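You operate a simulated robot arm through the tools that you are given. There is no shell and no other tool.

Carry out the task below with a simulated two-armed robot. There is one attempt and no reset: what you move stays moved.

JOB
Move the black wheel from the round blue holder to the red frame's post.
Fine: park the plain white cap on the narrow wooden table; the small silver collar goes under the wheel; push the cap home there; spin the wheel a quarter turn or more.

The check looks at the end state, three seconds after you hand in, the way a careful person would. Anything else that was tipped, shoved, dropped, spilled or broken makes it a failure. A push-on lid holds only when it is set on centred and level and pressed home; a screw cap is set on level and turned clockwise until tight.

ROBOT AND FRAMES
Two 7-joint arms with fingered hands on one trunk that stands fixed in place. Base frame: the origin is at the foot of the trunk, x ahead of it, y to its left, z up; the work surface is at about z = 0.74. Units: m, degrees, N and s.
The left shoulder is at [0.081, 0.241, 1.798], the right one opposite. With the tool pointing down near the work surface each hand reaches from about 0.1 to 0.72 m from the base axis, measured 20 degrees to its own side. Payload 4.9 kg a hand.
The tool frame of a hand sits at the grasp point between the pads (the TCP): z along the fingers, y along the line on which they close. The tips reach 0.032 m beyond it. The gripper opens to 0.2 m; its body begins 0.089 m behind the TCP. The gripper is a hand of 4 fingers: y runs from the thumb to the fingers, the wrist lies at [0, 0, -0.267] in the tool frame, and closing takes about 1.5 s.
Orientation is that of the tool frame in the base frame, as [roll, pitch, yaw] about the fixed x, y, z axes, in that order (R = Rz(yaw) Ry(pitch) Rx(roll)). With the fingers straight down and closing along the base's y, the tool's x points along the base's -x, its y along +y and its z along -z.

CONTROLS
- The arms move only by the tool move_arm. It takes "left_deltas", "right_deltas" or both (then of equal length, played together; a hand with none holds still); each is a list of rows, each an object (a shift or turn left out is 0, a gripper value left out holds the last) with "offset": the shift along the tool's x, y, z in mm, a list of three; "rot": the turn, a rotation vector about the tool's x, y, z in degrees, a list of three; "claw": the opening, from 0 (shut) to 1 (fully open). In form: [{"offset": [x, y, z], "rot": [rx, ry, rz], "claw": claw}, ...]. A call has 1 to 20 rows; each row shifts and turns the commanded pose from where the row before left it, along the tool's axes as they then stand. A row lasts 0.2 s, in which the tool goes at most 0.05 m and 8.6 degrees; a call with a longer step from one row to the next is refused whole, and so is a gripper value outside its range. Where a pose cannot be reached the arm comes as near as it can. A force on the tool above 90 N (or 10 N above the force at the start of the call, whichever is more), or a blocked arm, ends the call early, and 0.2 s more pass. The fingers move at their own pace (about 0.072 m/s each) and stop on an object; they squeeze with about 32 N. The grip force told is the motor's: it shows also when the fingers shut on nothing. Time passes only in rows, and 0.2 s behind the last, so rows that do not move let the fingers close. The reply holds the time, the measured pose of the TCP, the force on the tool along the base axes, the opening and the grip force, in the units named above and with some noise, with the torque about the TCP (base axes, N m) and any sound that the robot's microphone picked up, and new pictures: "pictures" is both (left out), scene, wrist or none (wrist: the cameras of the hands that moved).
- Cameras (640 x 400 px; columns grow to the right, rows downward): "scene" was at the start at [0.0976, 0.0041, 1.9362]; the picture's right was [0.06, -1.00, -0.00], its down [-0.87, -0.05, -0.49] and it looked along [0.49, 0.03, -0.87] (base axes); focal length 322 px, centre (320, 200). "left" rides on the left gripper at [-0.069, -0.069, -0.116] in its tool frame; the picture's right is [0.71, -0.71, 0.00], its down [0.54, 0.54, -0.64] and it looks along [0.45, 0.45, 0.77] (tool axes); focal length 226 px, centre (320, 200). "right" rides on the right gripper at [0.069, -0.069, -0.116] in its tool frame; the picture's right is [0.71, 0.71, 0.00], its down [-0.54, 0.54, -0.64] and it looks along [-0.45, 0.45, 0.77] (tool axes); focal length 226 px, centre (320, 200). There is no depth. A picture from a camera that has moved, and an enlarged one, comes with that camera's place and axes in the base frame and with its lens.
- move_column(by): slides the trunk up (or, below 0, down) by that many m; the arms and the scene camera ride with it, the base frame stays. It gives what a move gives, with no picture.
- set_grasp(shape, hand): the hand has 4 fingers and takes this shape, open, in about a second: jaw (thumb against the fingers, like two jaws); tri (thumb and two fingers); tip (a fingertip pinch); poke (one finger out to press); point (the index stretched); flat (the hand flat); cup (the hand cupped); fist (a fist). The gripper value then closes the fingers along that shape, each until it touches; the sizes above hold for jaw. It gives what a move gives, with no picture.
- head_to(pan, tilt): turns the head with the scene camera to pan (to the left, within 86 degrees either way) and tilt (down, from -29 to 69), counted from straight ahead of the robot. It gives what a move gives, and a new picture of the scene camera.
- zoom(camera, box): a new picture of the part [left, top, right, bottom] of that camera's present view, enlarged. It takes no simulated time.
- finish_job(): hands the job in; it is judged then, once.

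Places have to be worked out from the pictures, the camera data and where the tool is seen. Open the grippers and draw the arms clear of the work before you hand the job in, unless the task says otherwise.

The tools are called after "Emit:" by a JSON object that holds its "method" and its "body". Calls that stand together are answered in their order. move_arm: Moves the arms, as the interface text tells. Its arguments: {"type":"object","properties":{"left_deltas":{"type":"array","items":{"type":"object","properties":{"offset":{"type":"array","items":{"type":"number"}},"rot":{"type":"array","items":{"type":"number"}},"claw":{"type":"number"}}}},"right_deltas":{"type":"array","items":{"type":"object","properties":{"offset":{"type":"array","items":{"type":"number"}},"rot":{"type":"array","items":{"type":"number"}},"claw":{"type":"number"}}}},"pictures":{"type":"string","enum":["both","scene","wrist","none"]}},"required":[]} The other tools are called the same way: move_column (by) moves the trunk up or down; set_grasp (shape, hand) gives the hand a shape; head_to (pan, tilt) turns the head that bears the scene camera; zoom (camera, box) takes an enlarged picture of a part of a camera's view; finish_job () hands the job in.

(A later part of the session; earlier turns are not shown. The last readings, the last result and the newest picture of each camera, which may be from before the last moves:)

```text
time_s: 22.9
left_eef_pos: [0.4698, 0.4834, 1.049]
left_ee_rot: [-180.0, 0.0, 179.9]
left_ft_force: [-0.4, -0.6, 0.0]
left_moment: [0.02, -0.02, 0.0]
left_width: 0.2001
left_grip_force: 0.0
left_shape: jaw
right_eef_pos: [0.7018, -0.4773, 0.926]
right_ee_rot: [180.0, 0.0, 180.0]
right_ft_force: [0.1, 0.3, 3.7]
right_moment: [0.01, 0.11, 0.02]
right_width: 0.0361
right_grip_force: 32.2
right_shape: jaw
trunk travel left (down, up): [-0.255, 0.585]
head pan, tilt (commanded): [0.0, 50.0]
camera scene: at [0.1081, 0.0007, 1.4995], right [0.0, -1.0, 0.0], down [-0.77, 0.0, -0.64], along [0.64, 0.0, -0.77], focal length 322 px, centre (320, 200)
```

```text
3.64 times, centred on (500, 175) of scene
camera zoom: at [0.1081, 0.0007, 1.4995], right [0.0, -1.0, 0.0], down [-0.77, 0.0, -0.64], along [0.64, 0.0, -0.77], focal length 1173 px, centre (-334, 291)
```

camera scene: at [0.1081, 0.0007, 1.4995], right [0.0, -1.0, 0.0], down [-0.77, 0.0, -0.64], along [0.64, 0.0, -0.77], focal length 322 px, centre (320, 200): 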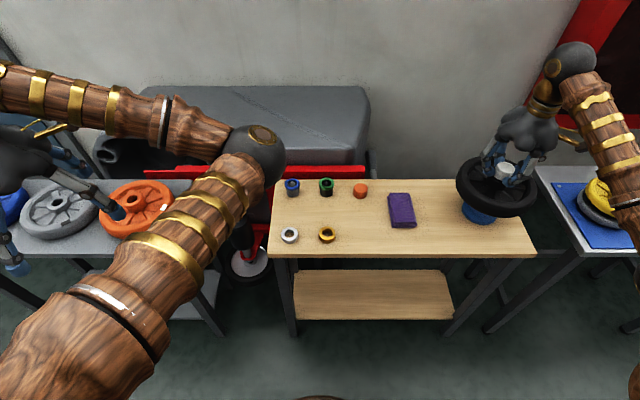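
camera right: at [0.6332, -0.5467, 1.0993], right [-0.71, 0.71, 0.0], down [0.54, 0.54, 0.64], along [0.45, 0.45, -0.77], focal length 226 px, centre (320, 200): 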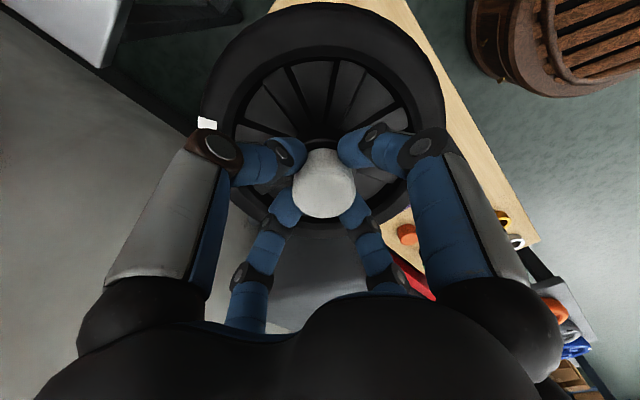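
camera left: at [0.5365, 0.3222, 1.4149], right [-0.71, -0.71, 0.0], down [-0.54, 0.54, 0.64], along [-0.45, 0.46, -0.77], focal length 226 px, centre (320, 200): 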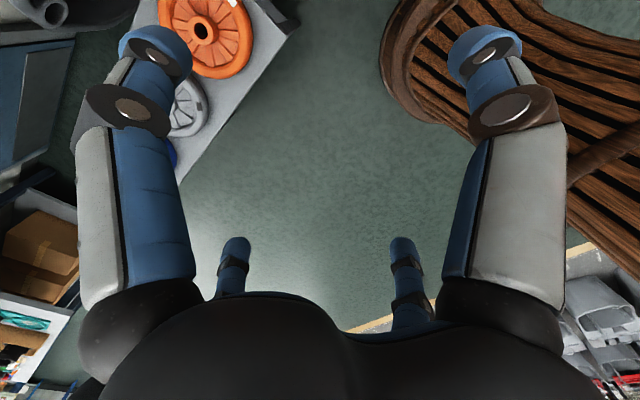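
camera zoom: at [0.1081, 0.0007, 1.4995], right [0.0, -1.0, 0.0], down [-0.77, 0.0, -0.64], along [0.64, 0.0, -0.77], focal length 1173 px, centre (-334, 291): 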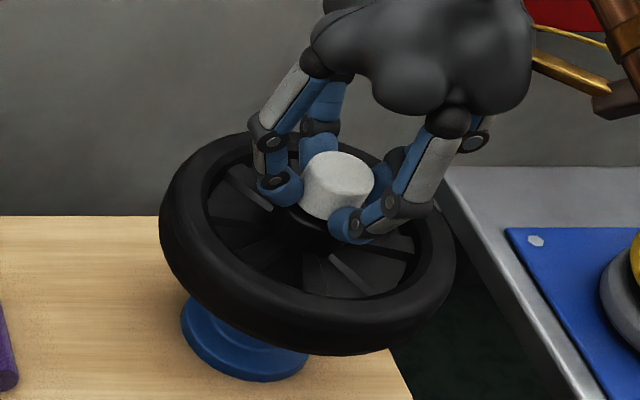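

Back on the holder (contact force reversed to +3.7 N). I open, rise 10 mm and regrip higher on the cap.

Emit:
{"method": "move_arm", "body": {"right_deltas": [{"claw": 0.35}, {"claw": 0.35}, {"claw": 0.35}, {"offset": [0, 0, -5]}, {"offset": [0, 0, -5]}, {"offset": [0, 0, 0]}], "pictures": "both"}}

Emit:
{"method": "zoom", "body": {"camera": "scene", "box": [470, 130, 540, 190]}}

```text
time_s: 24.3
left_eef_pos: [0.4676, 0.4823, 1.0482]
left_ee_rot: [180.0, -0.1, 179.8]
left_ft_force: [0.0, -0.7, 0.8]
left_moment: [-0.01, -0.01, -0.02]
left_width: 0.1999
left_grip_force: 0.1
left_shape: jaw
right_eef_pos: [0.702, -0.4753, 0.9365]
right_ee_rot: [180.0, 0.0, 179.8]
right_ft_force: [0.6, 0.2, 0.8]
right_moment: [-0.02, -0.05, 0.02]
right_width: 0.0697
right_grip_force: 0.1
right_shape: jaw
trunk travel left (down, up): [-0.255, 0.585]
head pan, tilt (commanded): [0.0, 50.0]
camera scene: at [0.1088, 0.0003, 1.4994], right [0.0, -1.0, 0.0], down [-0.77, 0.0, -0.64], along [0.64, 0.0, -0.77], focal length 322 px, centre (320, 200)
camera right: at [0.6326, -0.5458, 1.0521], right [-0.71, 0.71, 0.0], down [0.54, 0.54, 0.64], along [0.45, 0.45, -0.77], focal length 226 px, centre (320, 200)
```

scene: 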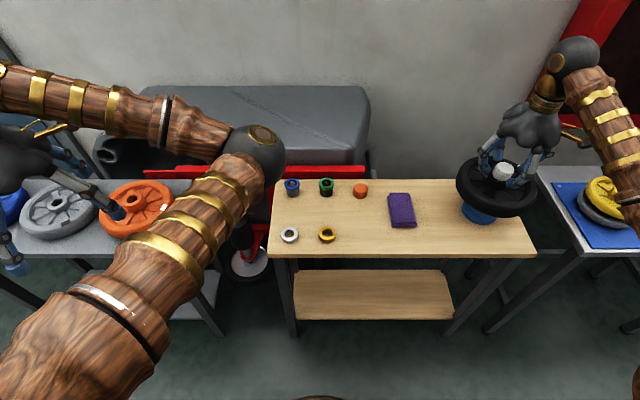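
right: 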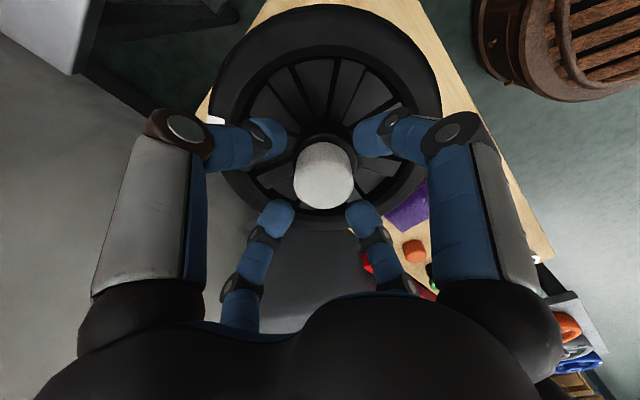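

```text
6.67 times, centred on (505, 160) of scene
camera zoom: at [0.1088, 0.0003, 1.4994], right [0.0, -1.0, 0.0], down [-0.77, 0.0, -0.64], along [0.64, 0.0, -0.77], focal length 2150 px, centre (-913, 467)
```

zoom: 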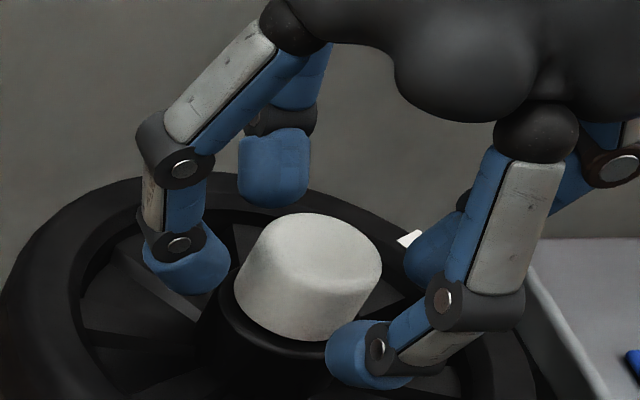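

With exact tilt angles I now place the hub top at ≈0.896 and the cap top at ≈0.920; the first grip was a few mm too low and caught the hub. Tips are now ≈0.9045, so closing grips the cap alone.

Emit:
{"method": "move_arm", "body": {"right_deltas": [{"claw": 0.1}, {"claw": 0.0}, {"claw": 0.0}, {"claw": 0.0}, {"claw": 0.0}, {"claw": 0.0}, {"claw": 0.0}], "pictures": "none"}}

Emit:
{"method": "zoom", "body": {"camera": "scene", "box": [470, 130, 540, 190]}}

Emit:
{"method": "zoom", "body": {"camera": "right", "box": [250, 110, 390, 230]}}

```text
time_s: 25.9
left_eef_pos: [0.4699, 0.4835, 1.0489]
left_ee_rot: [-180.0, -0.2, 179.9]
left_ft_force: [0.5, 0.0, 0.0]
left_moment: [0.02, 0.0, 0.01]
left_width: 0.2
left_grip_force: 0.1
left_shape: jaw
right_eef_pos: [0.7033, -0.477, 0.9346]
right_ee_rot: [180.0, -0.1, -180.0]
right_ft_force: [1.2, -2.0, -3.7]
right_moment: [-0.11, 0.02, 0.0]
right_width: 0.0368
right_grip_force: 31.8
right_shape: jaw
trunk travel left (down, up): [-0.255, 0.585]
head pan, tilt (commanded): [0.0, 50.0]
```

```text
6.67 times, centred on (505, 160) of scene
camera zoom: at [0.1092, -0.0001, 1.4994], right [0.0, -1.0, 0.0], down [-0.77, 0.0, -0.64], along [0.64, 0.0, -0.77], focal length 2150 px, centre (-913, 467)
```

zoom: 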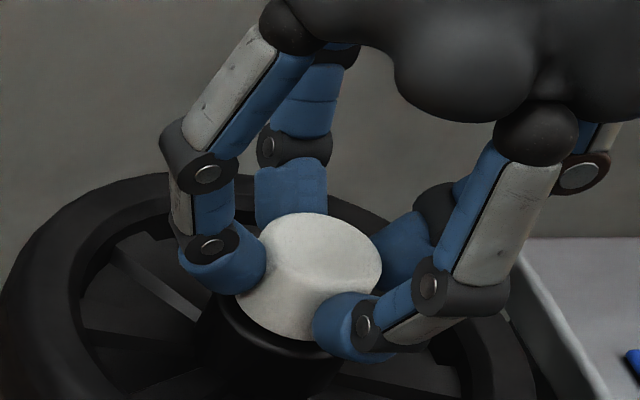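

```text
3.33 times, centred on (320, 170) of right
camera zoom: at [0.633, -0.5461, 1.0516], right [-0.71, 0.71, 0.0], down [0.54, 0.54, 0.64], along [0.45, 0.45, -0.77], focal length 754 px, centre (320, 300)
```

zoom: 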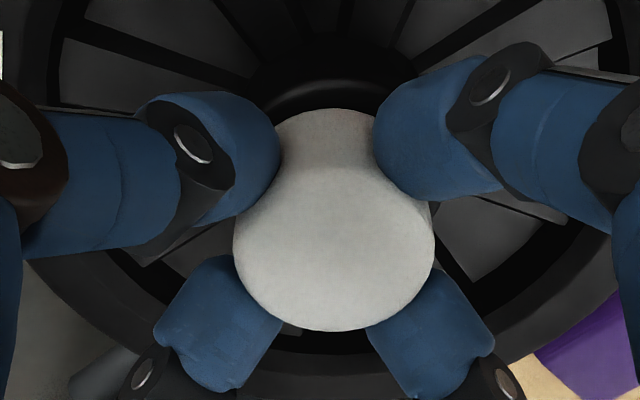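

Grip holds at width 0.0368. I pull up by a few mm in small steps to see whether only the cap moves.

Emit:
{"method": "move_arm", "body": {"right_deltas": [{"offset": [0, 0, -4]}, {"offset": [0, 0, -4]}, {"offset": [0, 0, -4]}, {"offset": [0, 0, -4]}, {"offset": [0, 0, -4]}, {"offset": [0, 0, 0]}], "pictures": "none"}}

Emit:
{"method": "zoom", "body": {"camera": "scene", "box": [450, 120, 550, 230]}}

```text
time_s: 27.3
left_eef_pos: [0.4683, 0.4829, 1.0489]
left_ee_rot: [-179.9, -0.1, 179.9]
left_ft_force: [0.4, 0.6, 0.1]
left_moment: [-0.01, -0.05, 0.0]
left_width: 0.2001
left_grip_force: 0.1
left_shape: jaw
right_eef_pos: [0.7033, -0.4768, 0.9558]
right_ee_rot: [180.0, 0.0, -180.0]
right_ft_force: [0.0, 0.9, 0.0]
right_moment: [0.04, -0.01, -0.01]
right_width: 0.0369
right_grip_force: 32.2
right_shape: jaw
trunk travel left (down, up): [-0.255, 0.585]
head pan, tilt (commanded): [0.0, 50.0]
```

```text
3.64 times, centred on (500, 175) of scene
camera zoom: at [0.1086, 0.0004, 1.4994], right [0.0, -1.0, 0.0], down [-0.77, 0.0, -0.64], along [0.64, 0.0, -0.77], focal length 1173 px, centre (-334, 291)
```

zoom: 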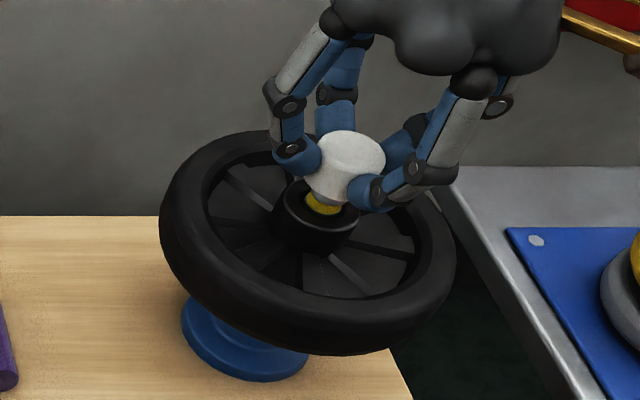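

The cap came off alone, showing the spindle tip with its yellow band. I carry the cap to a free place on the wooden table at about (0.62, -0.12).

Emit:
{"method": "move_arm", "body": {"right_deltas": [{"offset": [0, 0, -40]}, {"offset": [0, 0, -30]}, {"offset": [8, 36, 0]}, {"offset": [8, 36, 0]}, {"offset": [8, 36, 0]}, {"offset": [8, 36, 0]}, {"offset": [8, 36, 0]}, {"offset": [8, 36, 0]}, {"offset": [8, 36, 0]}, {"offset": [8, 36, 0]}, {"offset": [9, 36, 0]}, {"offset": [10, 33, 0]}, {"offset": [0, 0, 40]}, {"offset": [0, 0, 40]}, {"offset": [0, 0, 40]}, {"offset": [0, 0, 0]}], "pictures": "both"}}

```text
time_s: 30.7
left_eef_pos: [0.4702, 0.4836, 1.0488]
left_ee_rot: [-180.0, 0.0, 179.9]
left_ft_force: [0.2, -1.1, 0.0]
left_moment: [0.0, 0.0, 0.0]
left_width: 0.2
left_grip_force: 0.1
left_shape: jaw
right_eef_pos: [0.6201, -0.1174, 0.9053]
right_ee_rot: [180.0, 0.0, -179.9]
right_ft_force: [-0.3, -0.6, -0.3]
right_moment: [0.02, -0.05, 0.01]
right_width: 0.0369
right_grip_force: 32.0
right_shape: jaw
trunk travel left (down, up): [-0.255, 0.585]
head pan, tilt (commanded): [0.0, 50.0]
camera scene: at [0.1084, 0.0003, 1.4995], right [0.0, -1.0, 0.0], down [-0.77, 0.0, -0.64], along [0.64, 0.0, -0.77], focal length 322 px, centre (320, 200)
camera right: at [0.551, -0.1869, 1.0215], right [-0.71, 0.71, 0.0], down [0.54, 0.54, 0.64], along [0.45, 0.45, -0.77], focal length 226 px, centre (320, 200)
```

scene: 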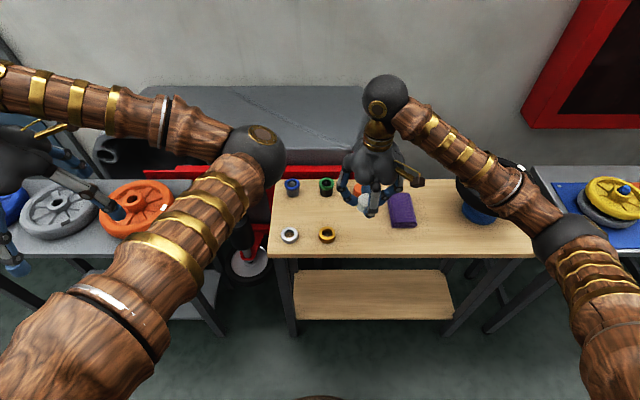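
right: 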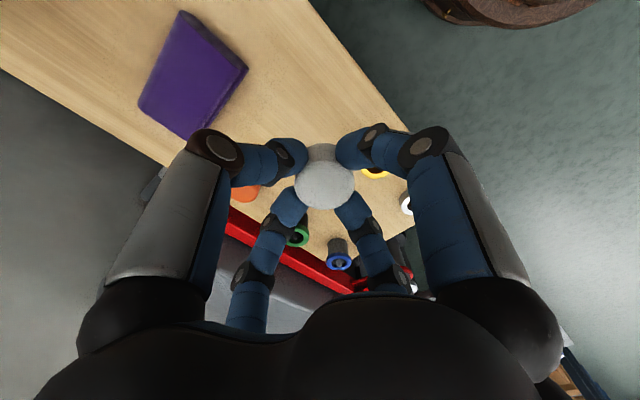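

Descend to the table in gentle steps near the end.

Emit:
{"method": "move_arm", "body": {"right_deltas": [{"offset": [0, 0, 30]}, {"offset": [0, 0, 30]}, {"offset": [0, 0, 30]}, {"offset": [0, 0, 20]}, {"offset": [0, 0, 4]}, {"offset": [0, 0, 4]}, {"offset": [0, 0, 3]}, {"offset": [0, 0, 2]}, {"offset": [0, 0, 0]}], "pictures": "wrist"}}

Emit:
{"method": "zoom", "body": {"camera": "scene", "box": [310, 150, 430, 240]}}

```text
time_s: 32.7
left_eef_pos: [0.4687, 0.4839, 1.0485]
left_ee_rot: [-179.9, -0.2, 179.9]
left_ft_force: [0.2, -0.6, -1.0]
left_moment: [0.02, 0.0, -0.02]
left_width: 0.1997
left_grip_force: 0.1
left_shape: jaw
right_eef_pos: [0.6217, -0.118, 0.7808]
right_ee_rot: [180.0, 0.0, 180.0]
right_ft_force: [-0.2, 0.3, -0.3]
right_moment: [-0.01, 0.03, 0.05]
right_width: 0.0368
right_grip_force: 32.0
right_shape: jaw
trunk travel left (down, up): [-0.255, 0.585]
head pan, tilt (commanded): [0.0, 50.0]
camera right: at [0.5514, -0.1881, 0.8977], right [-0.71, 0.71, 0.0], down [0.54, 0.54, 0.64], along [0.45, 0.45, -0.77], focal length 226 px, centre (320, 200)
```

right: 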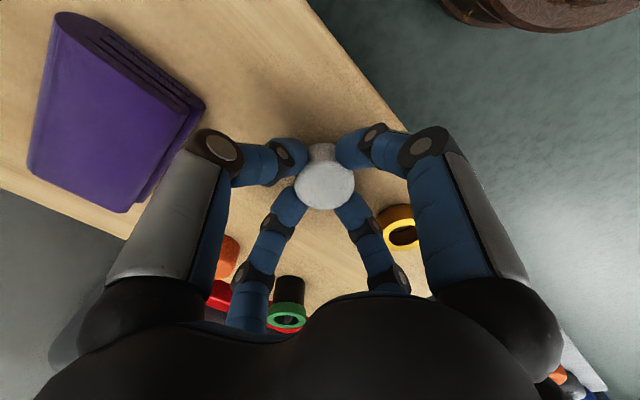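

```text
4.44 times, centred on (370, 195) of scene
camera zoom: at [0.1087, 0.0005, 1.4994], right [0.0, -1.0, 0.0], down [-0.77, 0.0, -0.64], along [0.64, 0.0, -0.77], focal length 1433 px, centre (98, 222)
```

zoom: 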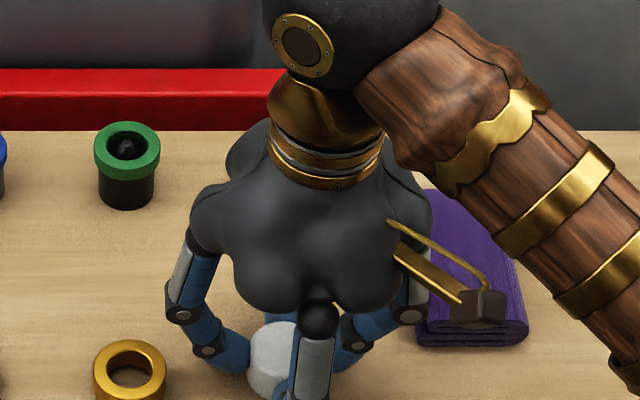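

No contact yet at TCP 0.781; continue in 2 mm steps.

Emit:
{"method": "move_arm", "body": {"right_deltas": [{"offset": [0, 0, 2]}, {"offset": [0, 0, 1]}, {"offset": [0, 0, 1]}, {"offset": [0, 0, 0]}], "pictures": "none"}}

Emit:
{"method": "zoom", "body": {"camera": "right", "box": [260, 120, 400, 220]}}

```text
time_s: 33.7
left_eef_pos: [0.4677, 0.4839, 1.0489]
left_ee_rot: [180.0, 0.1, 179.8]
left_ft_force: [0.2, -0.1, 0.1]
left_moment: [0.03, -0.02, 0.0]
left_width: 0.2001
left_grip_force: 0.0
left_shape: jaw
right_eef_pos: [0.6207, -0.1194, 0.7806]
right_ee_rot: [180.0, 0.2, 179.9]
right_ft_force: [8.2, -0.4, 24.5]
right_moment: [0.03, -0.22, 0.04]
right_width: 0.0376
right_grip_force: 32.3
right_shape: jaw
trunk travel left (down, up): [-0.255, 0.585]
head pan, tilt (commanded): [0.0, 50.0]
```

```text
4.00 times, centred on (330, 170) of right
camera zoom: at [0.5502, -0.1884, 0.8962], right [-0.71, 0.71, 0.0], down [0.54, 0.54, 0.64], along [0.46, 0.45, -0.76], focal length 904 px, centre (280, 320)
```

zoom: 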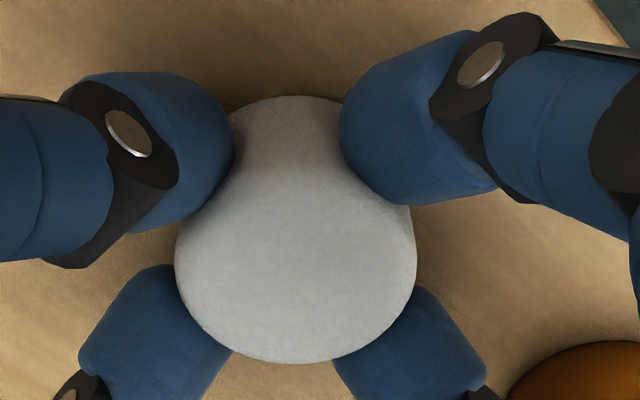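

Contact with the table (24 N). I back off 3 mm, open gently and rise.

Emit:
{"method": "move_arm", "body": {"right_deltas": [{"offset": [0, 0, -3]}, {"claw": 0.3}, {"claw": 0.4}, {"claw": 0.4}, {"claw": 0.4}, {"offset": [0, 0, -20]}, {"offset": [0, 0, -40]}, {"offset": [0, 0, -40]}, {"offset": [0, 0, -40]}, {"offset": [0, -40, -40]}, {"offset": [0, -40, -20]}, {"offset": [0, -40, 0]}, {"offset": [0, -40, 0]}], "pictures": "both"}}

```text
refused: row 10 steps farther than a row can; nothing moved
```

Emit:
{"method": "move_arm", "body": {"right_deltas": [{"offset": [0, 0, -3]}, {"claw": 0.3}, {"claw": 0.4}, {"claw": 0.4}, {"claw": 0.4}, {"offset": [0, 0, -20]}, {"offset": [0, 0, -40]}, {"offset": [0, 0, -40]}, {"offset": [0, 0, -40]}, {"offset": [0, -30, -35]}, {"offset": [0, -40, -20]}, {"offset": [0, -40, 0]}, {"offset": [0, -40, 0]}], "pictures": "both"}}

Emit:
{"method": "zoom", "body": {"camera": "scene", "box": [260, 160, 420, 260]}}

Emit:
{"method": "zoom", "body": {"camera": "scene", "box": [450, 130, 550, 230]}}

```text
time_s: 36.5
left_eef_pos: [0.4687, 0.4821, 1.0484]
left_ee_rot: [179.9, 0.0, -179.9]
left_ft_force: [-0.3, -0.1, 0.1]
left_moment: [0.01, -0.03, 0.0]
left_width: 0.2004
left_grip_force: 0.0
left_shape: jaw
right_eef_pos: [0.6208, -0.2691, 0.9768]
right_ee_rot: [180.0, 0.0, -180.0]
right_ft_force: [-0.3, -1.2, 0.4]
right_moment: [0.03, -0.03, 0.01]
right_width: 0.0797
right_grip_force: 0.0
right_shape: jaw
trunk travel left (down, up): [-0.255, 0.585]
head pan, tilt (commanded): [0.0, 50.0]
camera scene: at [0.1079, -0.0013, 1.4995], right [0.0, -1.0, 0.0], down [-0.77, 0.0, -0.64], along [0.64, 0.0, -0.77], focal length 322 px, centre (320, 200)
camera right: at [0.5518, -0.339, 1.0941], right [-0.71, 0.71, 0.0], down [0.54, 0.54, 0.64], along [0.45, 0.46, -0.77], focal length 226 px, centre (320, 200)
```

scene: 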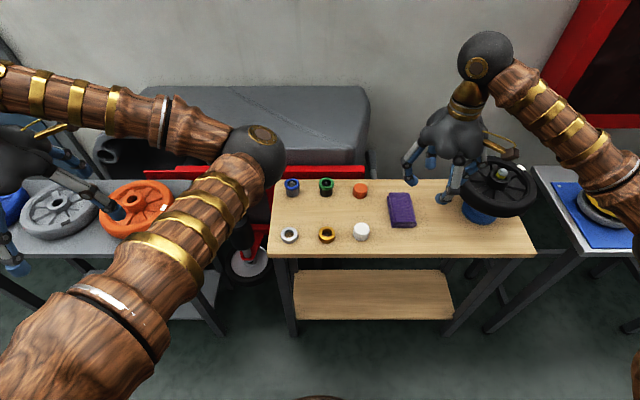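
right: 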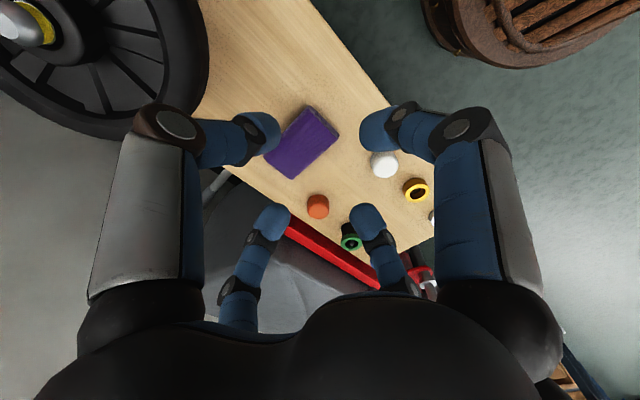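

```text
4.00 times, centred on (340, 210) of scene
camera zoom: at [0.1079, -0.0013, 1.4995], right [0.0, -1.0, 0.0], down [-0.77, 0.0, -0.64], along [0.64, 0.0, -0.77], focal length 1290 px, centre (240, 160)
```

zoom: 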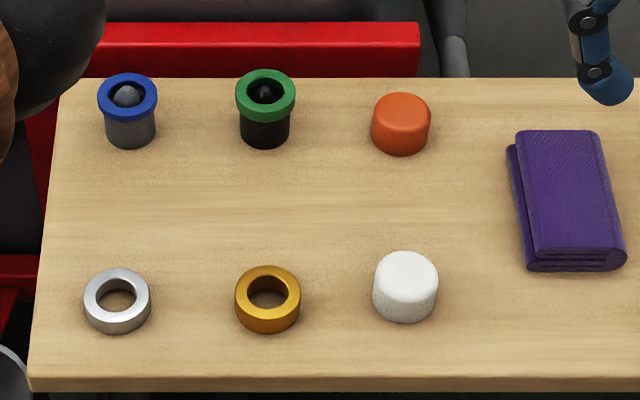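

```text
4.00 times, centred on (500, 180) of scene
camera zoom: at [0.1079, -0.0013, 1.4995], right [0.0, -1.0, 0.0], down [-0.77, 0.0, -0.64], along [0.64, 0.0, -0.77], focal length 1290 px, centre (-400, 280)
```

zoom: 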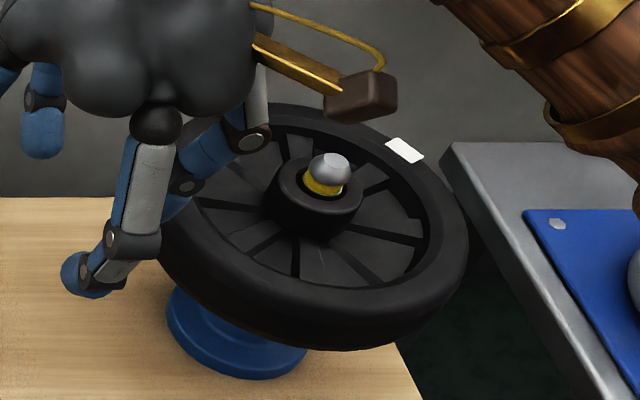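

The cap is parked upright at about (0.62, -0.118). Next the silver collar with the left hand; I pull the right hand back out of the way and bring the left hand above the collar (0.607, 0.084).

Emit:
{"method": "move_arm", "body": {"right_deltas": [{"offset": [20, -25, -10]}, {"offset": [20, -25, -10]}, {"offset": [20, -25, -10]}, {"offset": [20, -25, -10]}, {"offset": [20, -25, -10]}, {"offset": [20, -25, -10]}, {"offset": [20, -20, 0]}, {"offset": [10, 0, 0]}, {"offset": [0, 0, 0]}, {"offset": [0, 0, 0]}, {"offset": [0, 0, 0]}], "left_deltas": [{"offset": [0, 0, 0], "claw": 0.4}, {"offset": [-14, -40, 0]}, {"offset": [-14, -40, 0]}, {"offset": [-14, -40, 0]}, {"offset": [-14, -40, 0]}, {"offset": [-14, -40, 0]}, {"offset": [-14, -40, 0]}, {"offset": [-14, -40, 0]}, {"offset": [-14, -40, 0]}, {"offset": [-14, -40, 0]}, {"offset": [-12, -39, 0]}], "pictures": "both"}}

```text
time_s: 38.9
left_eef_pos: [0.6073, 0.0821, 1.0457]
left_ee_rot: [179.9, 0.0, 180.0]
left_ft_force: [-1.4, -0.1, 0.6]
left_moment: [0.02, -0.02, 0.02]
left_width: 0.0805
left_grip_force: 0.1
left_shape: jaw
right_eef_pos: [0.4701, -0.4399, 1.0358]
right_ee_rot: [-180.0, -0.1, 180.0]
right_ft_force: [-0.6, -0.2, -0.2]
right_moment: [0.04, 0.04, -0.01]
right_width: 0.0799
right_grip_force: 0.0
right_shape: jaw
trunk travel left (down, up): [-0.255, 0.585]
head pan, tilt (commanded): [0.0, 50.0]
camera scene: at [0.1082, -0.0009, 1.4994], right [0.0, -1.0, 0.0], down [-0.77, 0.0, -0.64], along [0.64, 0.0, -0.77], focal length 322 px, centre (320, 200)
camera right: at [0.4002, -0.5085, 1.1514], right [-0.71, 0.71, 0.0], down [0.54, 0.54, 0.64], along [0.45, 0.46, -0.77], focal length 226 px, centre (320, 200)
camera left: at [0.6764, 0.0124, 1.1612], right [-0.71, -0.71, 0.0], down [-0.54, 0.54, 0.64], along [-0.45, 0.46, -0.77], focal length 226 px, centre (320, 200)
```

scene: 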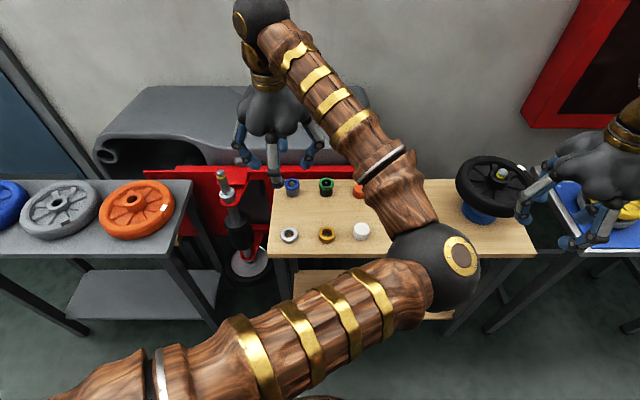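
right: 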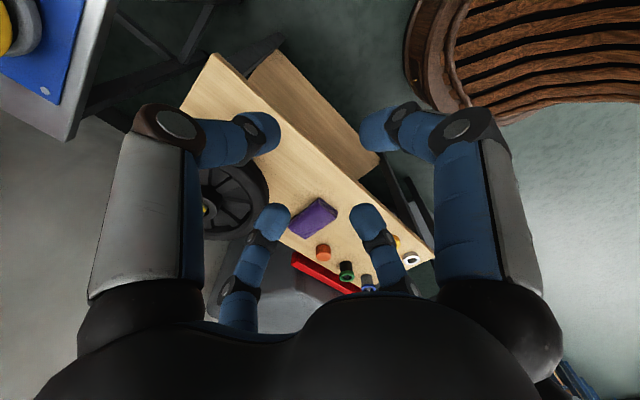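
left: 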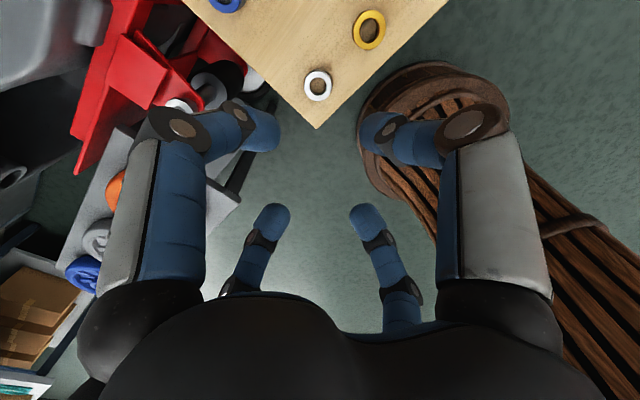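

Now the post is in clear view of the head camera. I zoom in on it and on the collar.

Emit:
{"method": "zoom", "body": {"camera": "scene", "box": [170, 150, 290, 290]}}

Emit:
{"method": "zoom", "body": {"camera": "left", "box": [270, 40, 370, 120]}}

Emit:
{"method": "zoom", "body": {"camera": "scene", "box": [200, 160, 250, 220]}}

```text
2.86 times, centred on (230, 220) of scene
camera zoom: at [0.1082, -0.0009, 1.4994], right [0.0, -1.0, 0.0], down [-0.77, 0.0, -0.64], along [0.64, 0.0, -0.77], focal length 921 px, centre (577, 143)
```

zoom: 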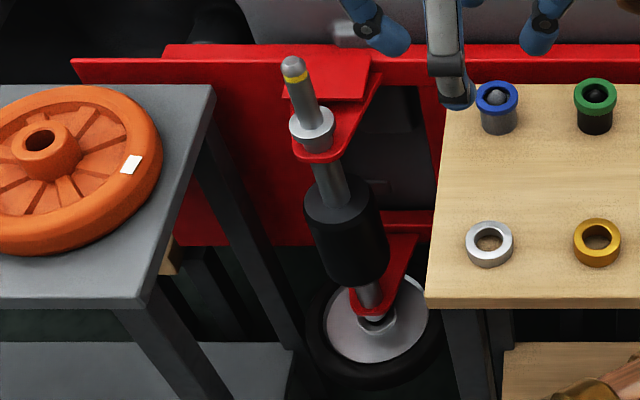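

```text
5.00 times, centred on (320, 80) of left
camera zoom: at [0.6764, 0.0124, 1.1612], right [-0.71, -0.71, 0.0], down [-0.54, 0.54, 0.64], along [-0.45, 0.46, -0.77], focal length 1130 px, centre (320, 800)
```

zoom: 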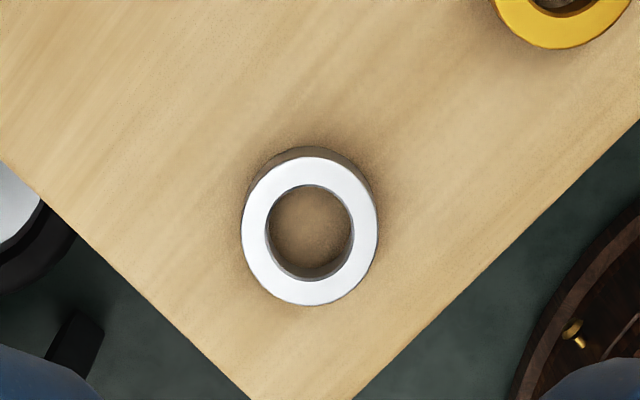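

```text
6.67 times, centred on (225, 190) of scene
camera zoom: at [0.1082, -0.0009, 1.4994], right [0.0, -1.0, 0.0], down [-0.77, 0.0, -0.64], along [0.64, 0.0, -0.77], focal length 2150 px, centre (953, 267)
```

zoom: 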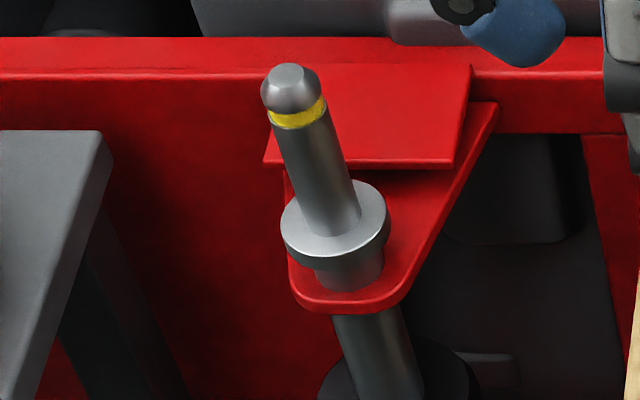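

The post is a vertical pin: tip ≈ z 0.858, flange top ≈ 0.764 at about (0.752, 0.28). The collar centre refines to (0.6125, 0.082); I shift over it and descend to just above.

Emit:
{"method": "move_arm", "body": {"left_deltas": [{"offset": [-5, 0, 30]}, {"offset": [0, 0, 40]}, {"offset": [0, 0, 40]}, {"offset": [0, 0, 40]}, {"offset": [0, 0, 40]}, {"offset": [0, 0, 20]}, {"offset": [0, 0, 0]}], "pictures": "both"}}

Emit:
{"method": "zoom", "body": {"camera": "left", "box": [240, 80, 400, 220]}}

```text
time_s: 40.5
left_eef_pos: [0.6134, 0.0849, 0.8381]
left_ee_rot: [180.0, -0.1, 180.0]
left_ft_force: [0.4, 0.0, 0.5]
left_moment: [0.0, -0.02, 0.0]
left_width: 0.0804
left_grip_force: 0.0
left_shape: jaw
right_eef_pos: [0.4695, -0.438, 1.0353]
right_ee_rot: [180.0, 0.0, -180.0]
right_ft_force: [0.0, 0.5, -0.1]
right_moment: [-0.02, 0.0, -0.01]
right_width: 0.0797
right_grip_force: 0.0
right_shape: jaw
trunk travel left (down, up): [-0.255, 0.585]
head pan, tilt (commanded): [0.0, 50.0]
camera scene: at [0.1084, 0.0002, 1.4994], right [0.0, -1.0, 0.0], down [-0.77, 0.0, -0.64], along [0.64, 0.0, -0.77], focal length 322 px, centre (320, 200)
camera left: at [0.6813, 0.0149, 0.9526], right [-0.71, -0.71, 0.0], down [-0.54, 0.54, 0.64], along [-0.45, 0.46, -0.77], focal length 226 px, centre (320, 200)
```

scene: 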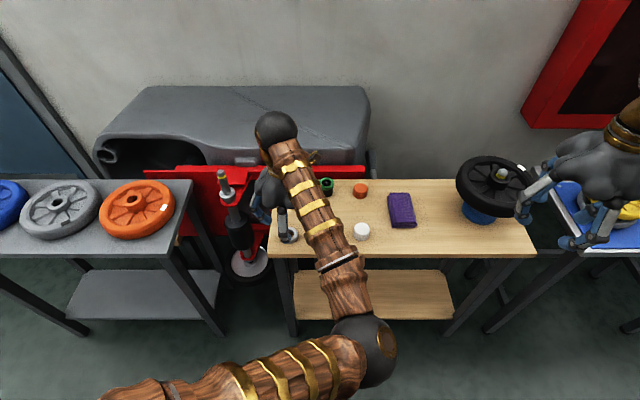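
left: 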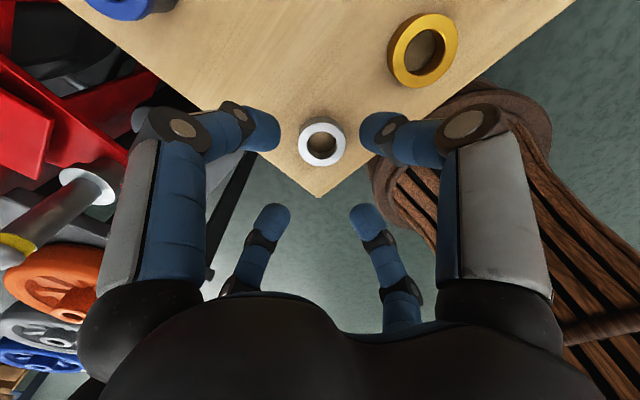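

```text
2.86 times, centred on (320, 150) of left
camera zoom: at [0.6813, 0.0149, 0.9526], right [-0.71, -0.71, 0.0], down [-0.54, 0.54, 0.64], along [-0.45, 0.46, -0.77], focal length 646 px, centre (320, 343)
```

zoom: 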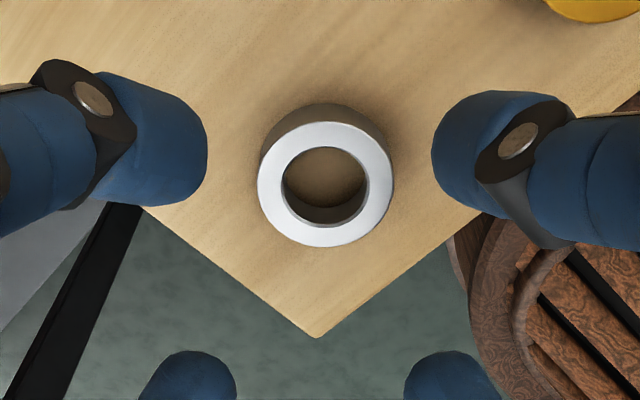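

Centred within ~3 mm; small correction and descend to TCP ≈0.778 (tips just above the table).

Emit:
{"method": "move_arm", "body": {"left_deltas": [{"offset": [0, -3, 25]}, {"offset": [0, 0, 20]}, {"offset": [0, 0, 10]}, {"offset": [0, 0, 4]}, {"offset": [0, 0, 0]}], "pictures": "wrist"}}

Emit:
{"method": "zoom", "body": {"camera": "left", "box": [240, 80, 400, 220]}}

Emit:
{"method": "zoom", "body": {"camera": "scene", "box": [240, 170, 340, 260]}}

```text
time_s: 41.7
left_eef_pos: [0.6101, 0.0814, 0.7787]
left_ee_rot: [180.0, 0.0, 179.9]
left_ft_force: [0.5, 0.2, -0.2]
left_moment: [0.0, 0.01, -0.02]
left_width: 0.0806
left_grip_force: 0.0
left_shape: jaw
right_eef_pos: [0.4698, -0.4376, 1.0356]
right_ee_rot: [-179.9, 0.0, -179.9]
right_ft_force: [-0.6, 0.8, -0.2]
right_moment: [0.02, -0.01, 0.02]
right_width: 0.0798
right_grip_force: 0.0
right_shape: jaw
trunk travel left (down, up): [-0.255, 0.585]
head pan, tilt (commanded): [0.0, 50.0]
camera left: at [0.6801, 0.0115, 0.8942], right [-0.71, -0.71, 0.0], down [-0.54, 0.54, 0.64], along [-0.45, 0.46, -0.77], focal length 226 px, centre (320, 200)
```

left: 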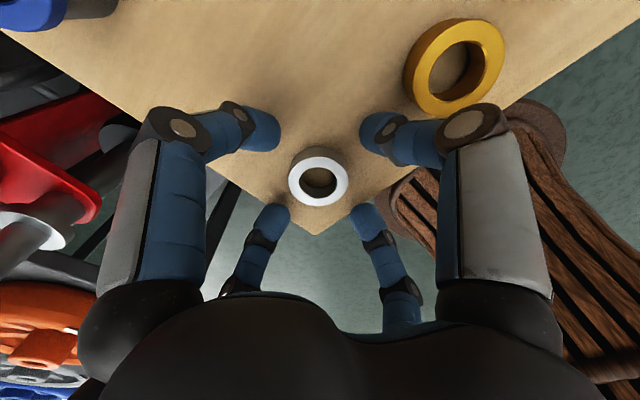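

```text
2.86 times, centred on (320, 150) of left
camera zoom: at [0.6801, 0.0115, 0.8942], right [-0.71, -0.71, 0.0], down [-0.54, 0.54, 0.64], along [-0.45, 0.46, -0.77], focal length 646 px, centre (320, 343)
```

zoom: 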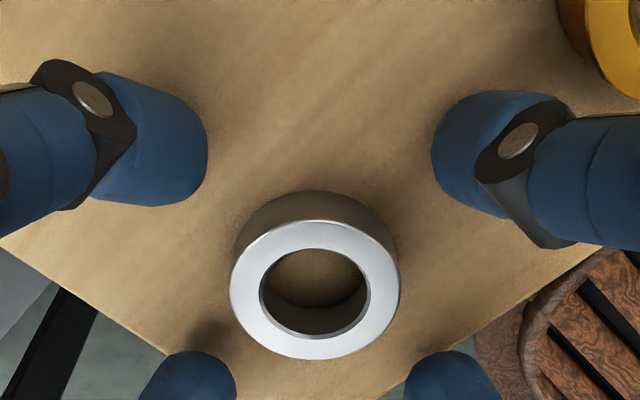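

```text
4.44 times, centred on (290, 215) of scene
camera zoom: at [0.1085, 0.0002, 1.4994], right [0.0, -1.0, 0.0], down [-0.77, 0.0, -0.64], along [0.64, 0.0, -0.77], focal length 1433 px, centre (453, 133)
```

zoom: 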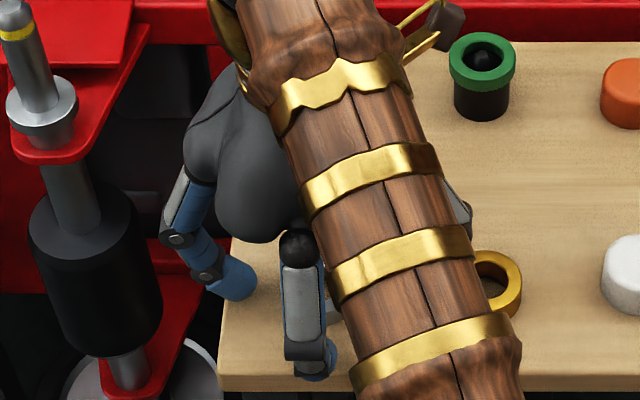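

Good; now close on the collar.

Emit:
{"method": "move_arm", "body": {"left_deltas": [{"offset": [-2, 0, 1], "claw": 0.3}, {"claw": 0.2}, {"claw": 0.1}, {"claw": 0.0}, {"claw": 0.0}, {"claw": 0.0}, {"claw": 0.0}, {"claw": 0.0}], "pictures": "wrist"}}

Emit:
{"method": "zoom", "body": {"camera": "left", "box": [240, 80, 400, 220]}}

```text
time_s: 43.5
left_eef_pos: [0.6127, 0.0819, 0.7785]
left_ee_rot: [180.0, 0.0, 179.9]
left_ft_force: [-0.8, 0.7, 0.1]
left_moment: [-0.01, -0.03, 0.01]
left_width: 0.0383
left_grip_force: 31.6
left_shape: jaw
right_eef_pos: [0.4701, -0.4389, 1.0359]
right_ee_rot: [-180.0, 0.1, 180.0]
right_ft_force: [-0.3, -0.5, -0.6]
right_moment: [0.03, 0.0, -0.01]
right_width: 0.0798
right_grip_force: 0.0
right_shape: jaw
trunk travel left (down, up): [-0.255, 0.585]
head pan, tilt (commanded): [0.0, 50.0]
camera left: at [0.6824, 0.0119, 0.8934], right [-0.71, -0.71, 0.0], down [-0.54, 0.54, 0.64], along [-0.45, 0.46, -0.77], focal length 226 px, centre (320, 200)
```

left: 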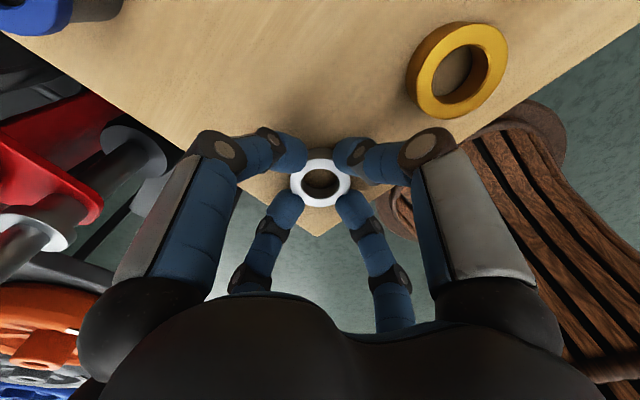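

```text
2.86 times, centred on (320, 150) of left
camera zoom: at [0.6824, 0.0119, 0.8934], right [-0.71, -0.71, 0.0], down [-0.54, 0.54, 0.64], along [-0.45, 0.46, -0.77], focal length 646 px, centre (320, 343)
```

zoom: 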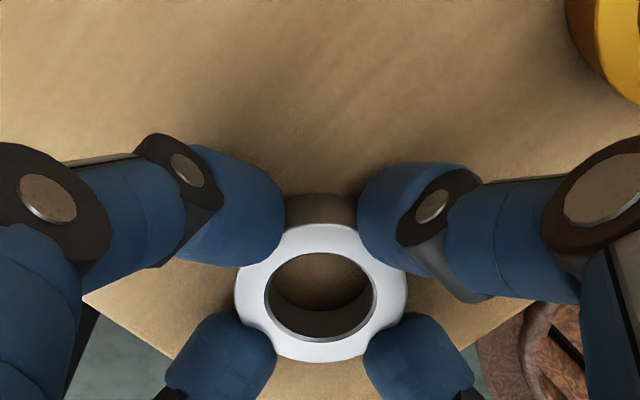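

The collar is held. I lift it and carry it to just short of the post at safe height to view the post with the wrist camera.

Emit:
{"method": "move_arm", "body": {"left_deltas": [{"offset": [0, 0, -20]}, {"offset": [0, 0, -40]}, {"offset": [0, 0, -45]}, {"offset": [0, 0, -45]}, {"offset": [0, 0, -40]}, {"offset": [-23, 33, 0]}, {"offset": [-23, 33, 0]}, {"offset": [-23, 33, 0]}, {"offset": [-23, 33, 0]}, {"offset": [-23, 33, 0]}, {"offset": [-22, 32, 0]}, {"offset": [0, 0, 0]}], "pictures": "both"}}

Emit:
{"method": "zoom", "body": {"camera": "left", "box": [220, 80, 420, 240]}}

Emit:
{"method": "zoom", "body": {"camera": "scene", "box": [180, 120, 280, 220]}}

```text
time_s: 46.1
left_eef_pos: [0.7526, 0.2784, 0.9673]
left_ee_rot: [179.8, 0.0, 179.9]
left_ft_force: [-0.3, -1.1, -1.1]
left_moment: [0.01, -0.02, 0.01]
left_width: 0.0381
left_grip_force: 32.2
left_shape: jaw
right_eef_pos: [0.4698, -0.4401, 1.0362]
right_ee_rot: [180.0, 0.0, 180.0]
right_ft_force: [-0.4, -0.7, -0.2]
right_moment: [0.0, -0.04, 0.01]
right_width: 0.0795
right_grip_force: 0.2
right_shape: jaw
trunk travel left (down, up): [-0.255, 0.585]
head pan, tilt (commanded): [0.0, 50.0]
camera scene: at [0.108, -0.0008, 1.4995], right [0.0, -1.0, 0.0], down [-0.77, 0.0, -0.64], along [0.64, 0.0, -0.77], focal length 322 px, centre (320, 200)
camera left: at [0.822, 0.2084, 1.0838], right [-0.71, -0.71, 0.0], down [-0.54, 0.54, 0.64], along [-0.45, 0.46, -0.77], focal length 226 px, centre (320, 200)
```

scene: 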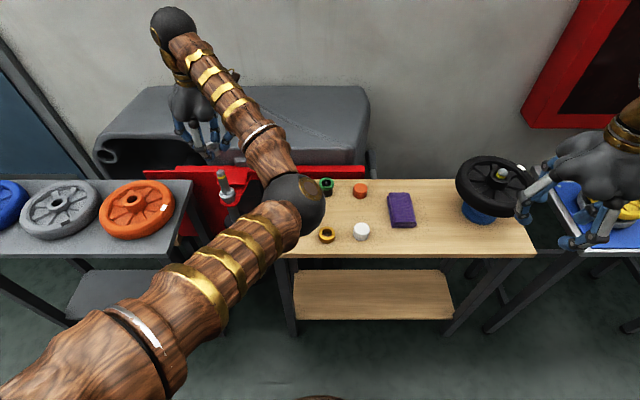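
left: 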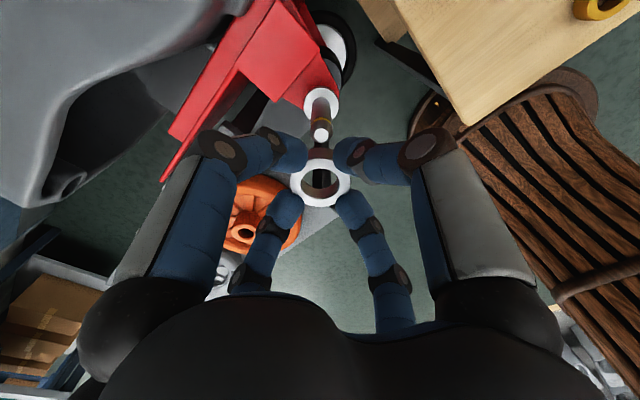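

```text
2.50 times, centred on (320, 160) of left
camera zoom: at [0.822, 0.2084, 1.0838], right [-0.71, -0.71, 0.0], down [-0.54, 0.54, 0.64], along [-0.45, 0.46, -0.77], focal length 565 px, centre (320, 300)
```

zoom: 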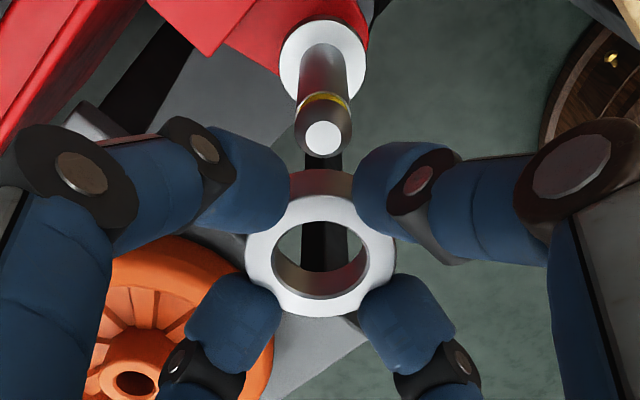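

```text
4.00 times, centred on (230, 170) of scene
camera zoom: at [0.108, -0.0008, 1.4995], right [0.0, -1.0, 0.0], down [-0.77, 0.0, -0.64], along [0.64, 0.0, -0.77], focal length 1290 px, centre (680, 320)
```

zoom: 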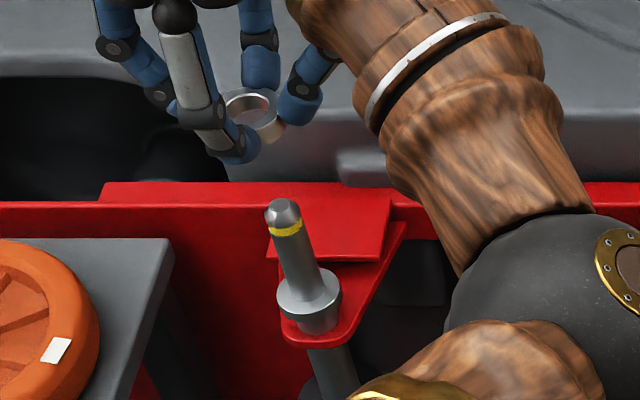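

Post tip triangulates to (0.7515, 0.278, 0.860). I lower to just above the tip with a small correction, then refine.

Emit:
{"method": "move_arm", "body": {"left_deltas": [{"offset": [1.5, 1.5, 20]}, {"offset": [0, 0, 20]}, {"offset": [0, 0, 10]}, {"offset": [0, 0, 0]}], "pictures": "none"}}

Emit:
{"method": "zoom", "body": {"camera": "left", "box": [270, 110, 370, 200]}}

Emit:
{"method": "zoom", "body": {"camera": "scene", "box": [190, 130, 260, 210]}}

```text
time_s: 47.1
left_eef_pos: [0.7503, 0.2791, 0.9167]
left_ee_rot: [-180.0, -0.1, 179.9]
left_ft_force: [0.5, 0.2, -1.7]
left_moment: [-0.01, -0.03, 0.01]
left_width: 0.0381
left_grip_force: 32.1
left_shape: jaw
right_eef_pos: [0.4712, -0.4381, 1.036]
right_ee_rot: [-180.0, 0.1, 180.0]
right_ft_force: [-0.2, -0.2, 0.7]
right_moment: [0.0, -0.02, -0.02]
right_width: 0.0797
right_grip_force: 0.1
right_shape: jaw
trunk travel left (down, up): [-0.255, 0.585]
head pan, tilt (commanded): [0.0, 50.0]
```

```text
4.44 times, centred on (320, 155) of left
camera zoom: at [0.8186, 0.2088, 1.0322], right [-0.71, -0.71, 0.0], down [-0.54, 0.54, 0.64], along [-0.45, 0.46, -0.77], focal length 1005 px, centre (320, 400)
```

zoom: 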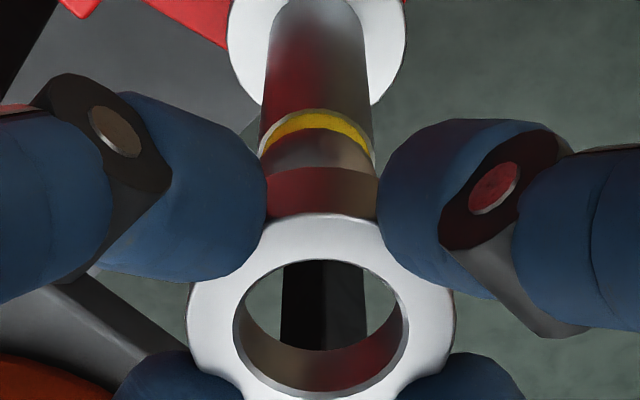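

```text
5.00 times, centred on (225, 170) of scene
camera zoom: at [0.1086, 0.0003, 1.4994], right [0.0, -1.0, 0.0], down [-0.77, 0.0, -0.64], along [0.64, 0.0, -0.77], focal length 1612 px, centre (795, 350)
```

zoom: 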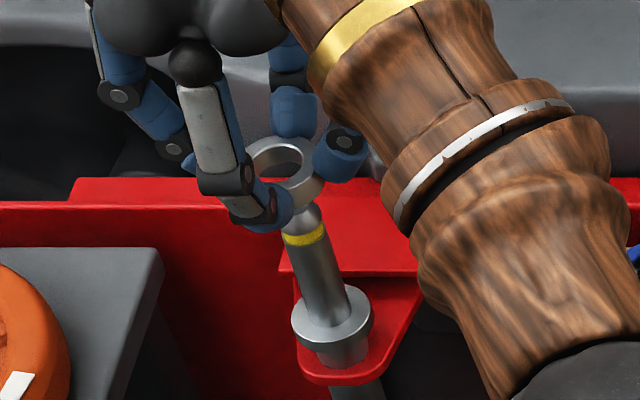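

The collar is within ~2 mm of the post axis; I apply a (−0.8, +1.8) mm correction and start lowering over the domed tip, watching forces.

Emit:
{"method": "move_arm", "body": {"left_deltas": [{"offset": [0.8, 1.8, 5]}, {"offset": [0, 0, 6]}, {"offset": [0, 0, 6]}, {"offset": [0, 0, 6]}, {"offset": [0, 0, 5]}, {"offset": [0, 0, 0]}], "pictures": "none"}}

Emit:
{"method": "zoom", "body": {"camera": "left", "box": [270, 110, 370, 200]}}

Emit:
{"method": "zoom", "body": {"camera": "scene", "box": [190, 130, 260, 210]}}

```text
time_s: 48.5
left_eef_pos: [0.7484, 0.2805, 0.8917]
left_ee_rot: [179.9, 0.0, 179.9]
left_ft_force: [1.1, -0.5, 0.8]
left_moment: [-0.06, -0.09, -0.02]
left_width: 0.0382
left_grip_force: 31.6
left_shape: jaw
right_eef_pos: [0.4699, -0.4382, 1.0359]
right_ee_rot: [179.9, 0.1, 179.9]
right_ft_force: [0.6, -0.4, 0.5]
right_moment: [-0.01, -0.01, 0.01]
right_width: 0.0799
right_grip_force: 0.1
right_shape: jaw
trunk travel left (down, up): [-0.255, 0.585]
head pan, tilt (commanded): [0.0, 50.0]
```

```text
4.44 times, centred on (320, 155) of left
camera zoom: at [0.8176, 0.2104, 1.0059], right [-0.71, -0.71, 0.0], down [-0.54, 0.54, 0.64], along [-0.45, 0.46, -0.77], focal length 1005 px, centre (320, 400)
```

zoom: 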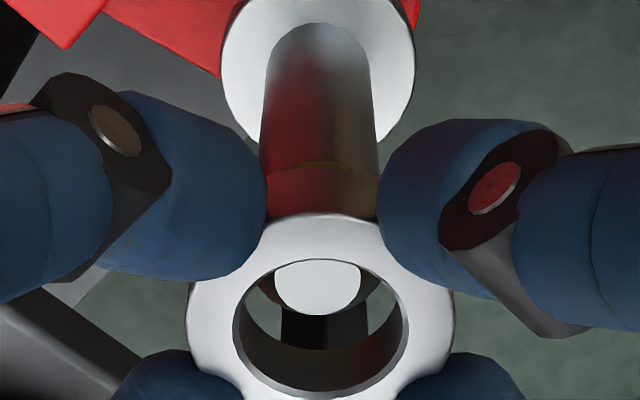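

```text
5.00 times, centred on (225, 170) of scene
camera zoom: at [0.1087, 0.0002, 1.4994], right [0.0, -1.0, 0.0], down [-0.77, 0.0, -0.64], along [0.64, 0.0, -0.77], focal length 1612 px, centre (795, 350)
```

zoom: 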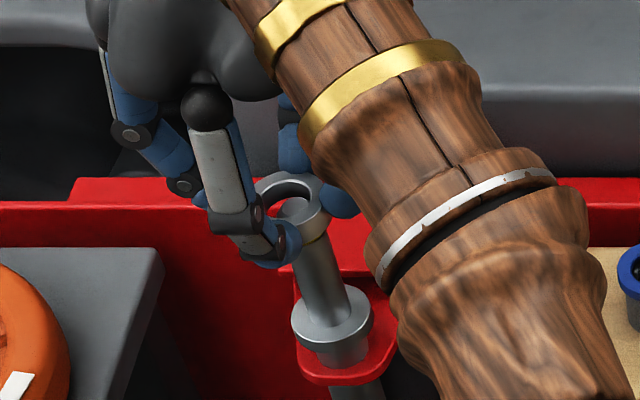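

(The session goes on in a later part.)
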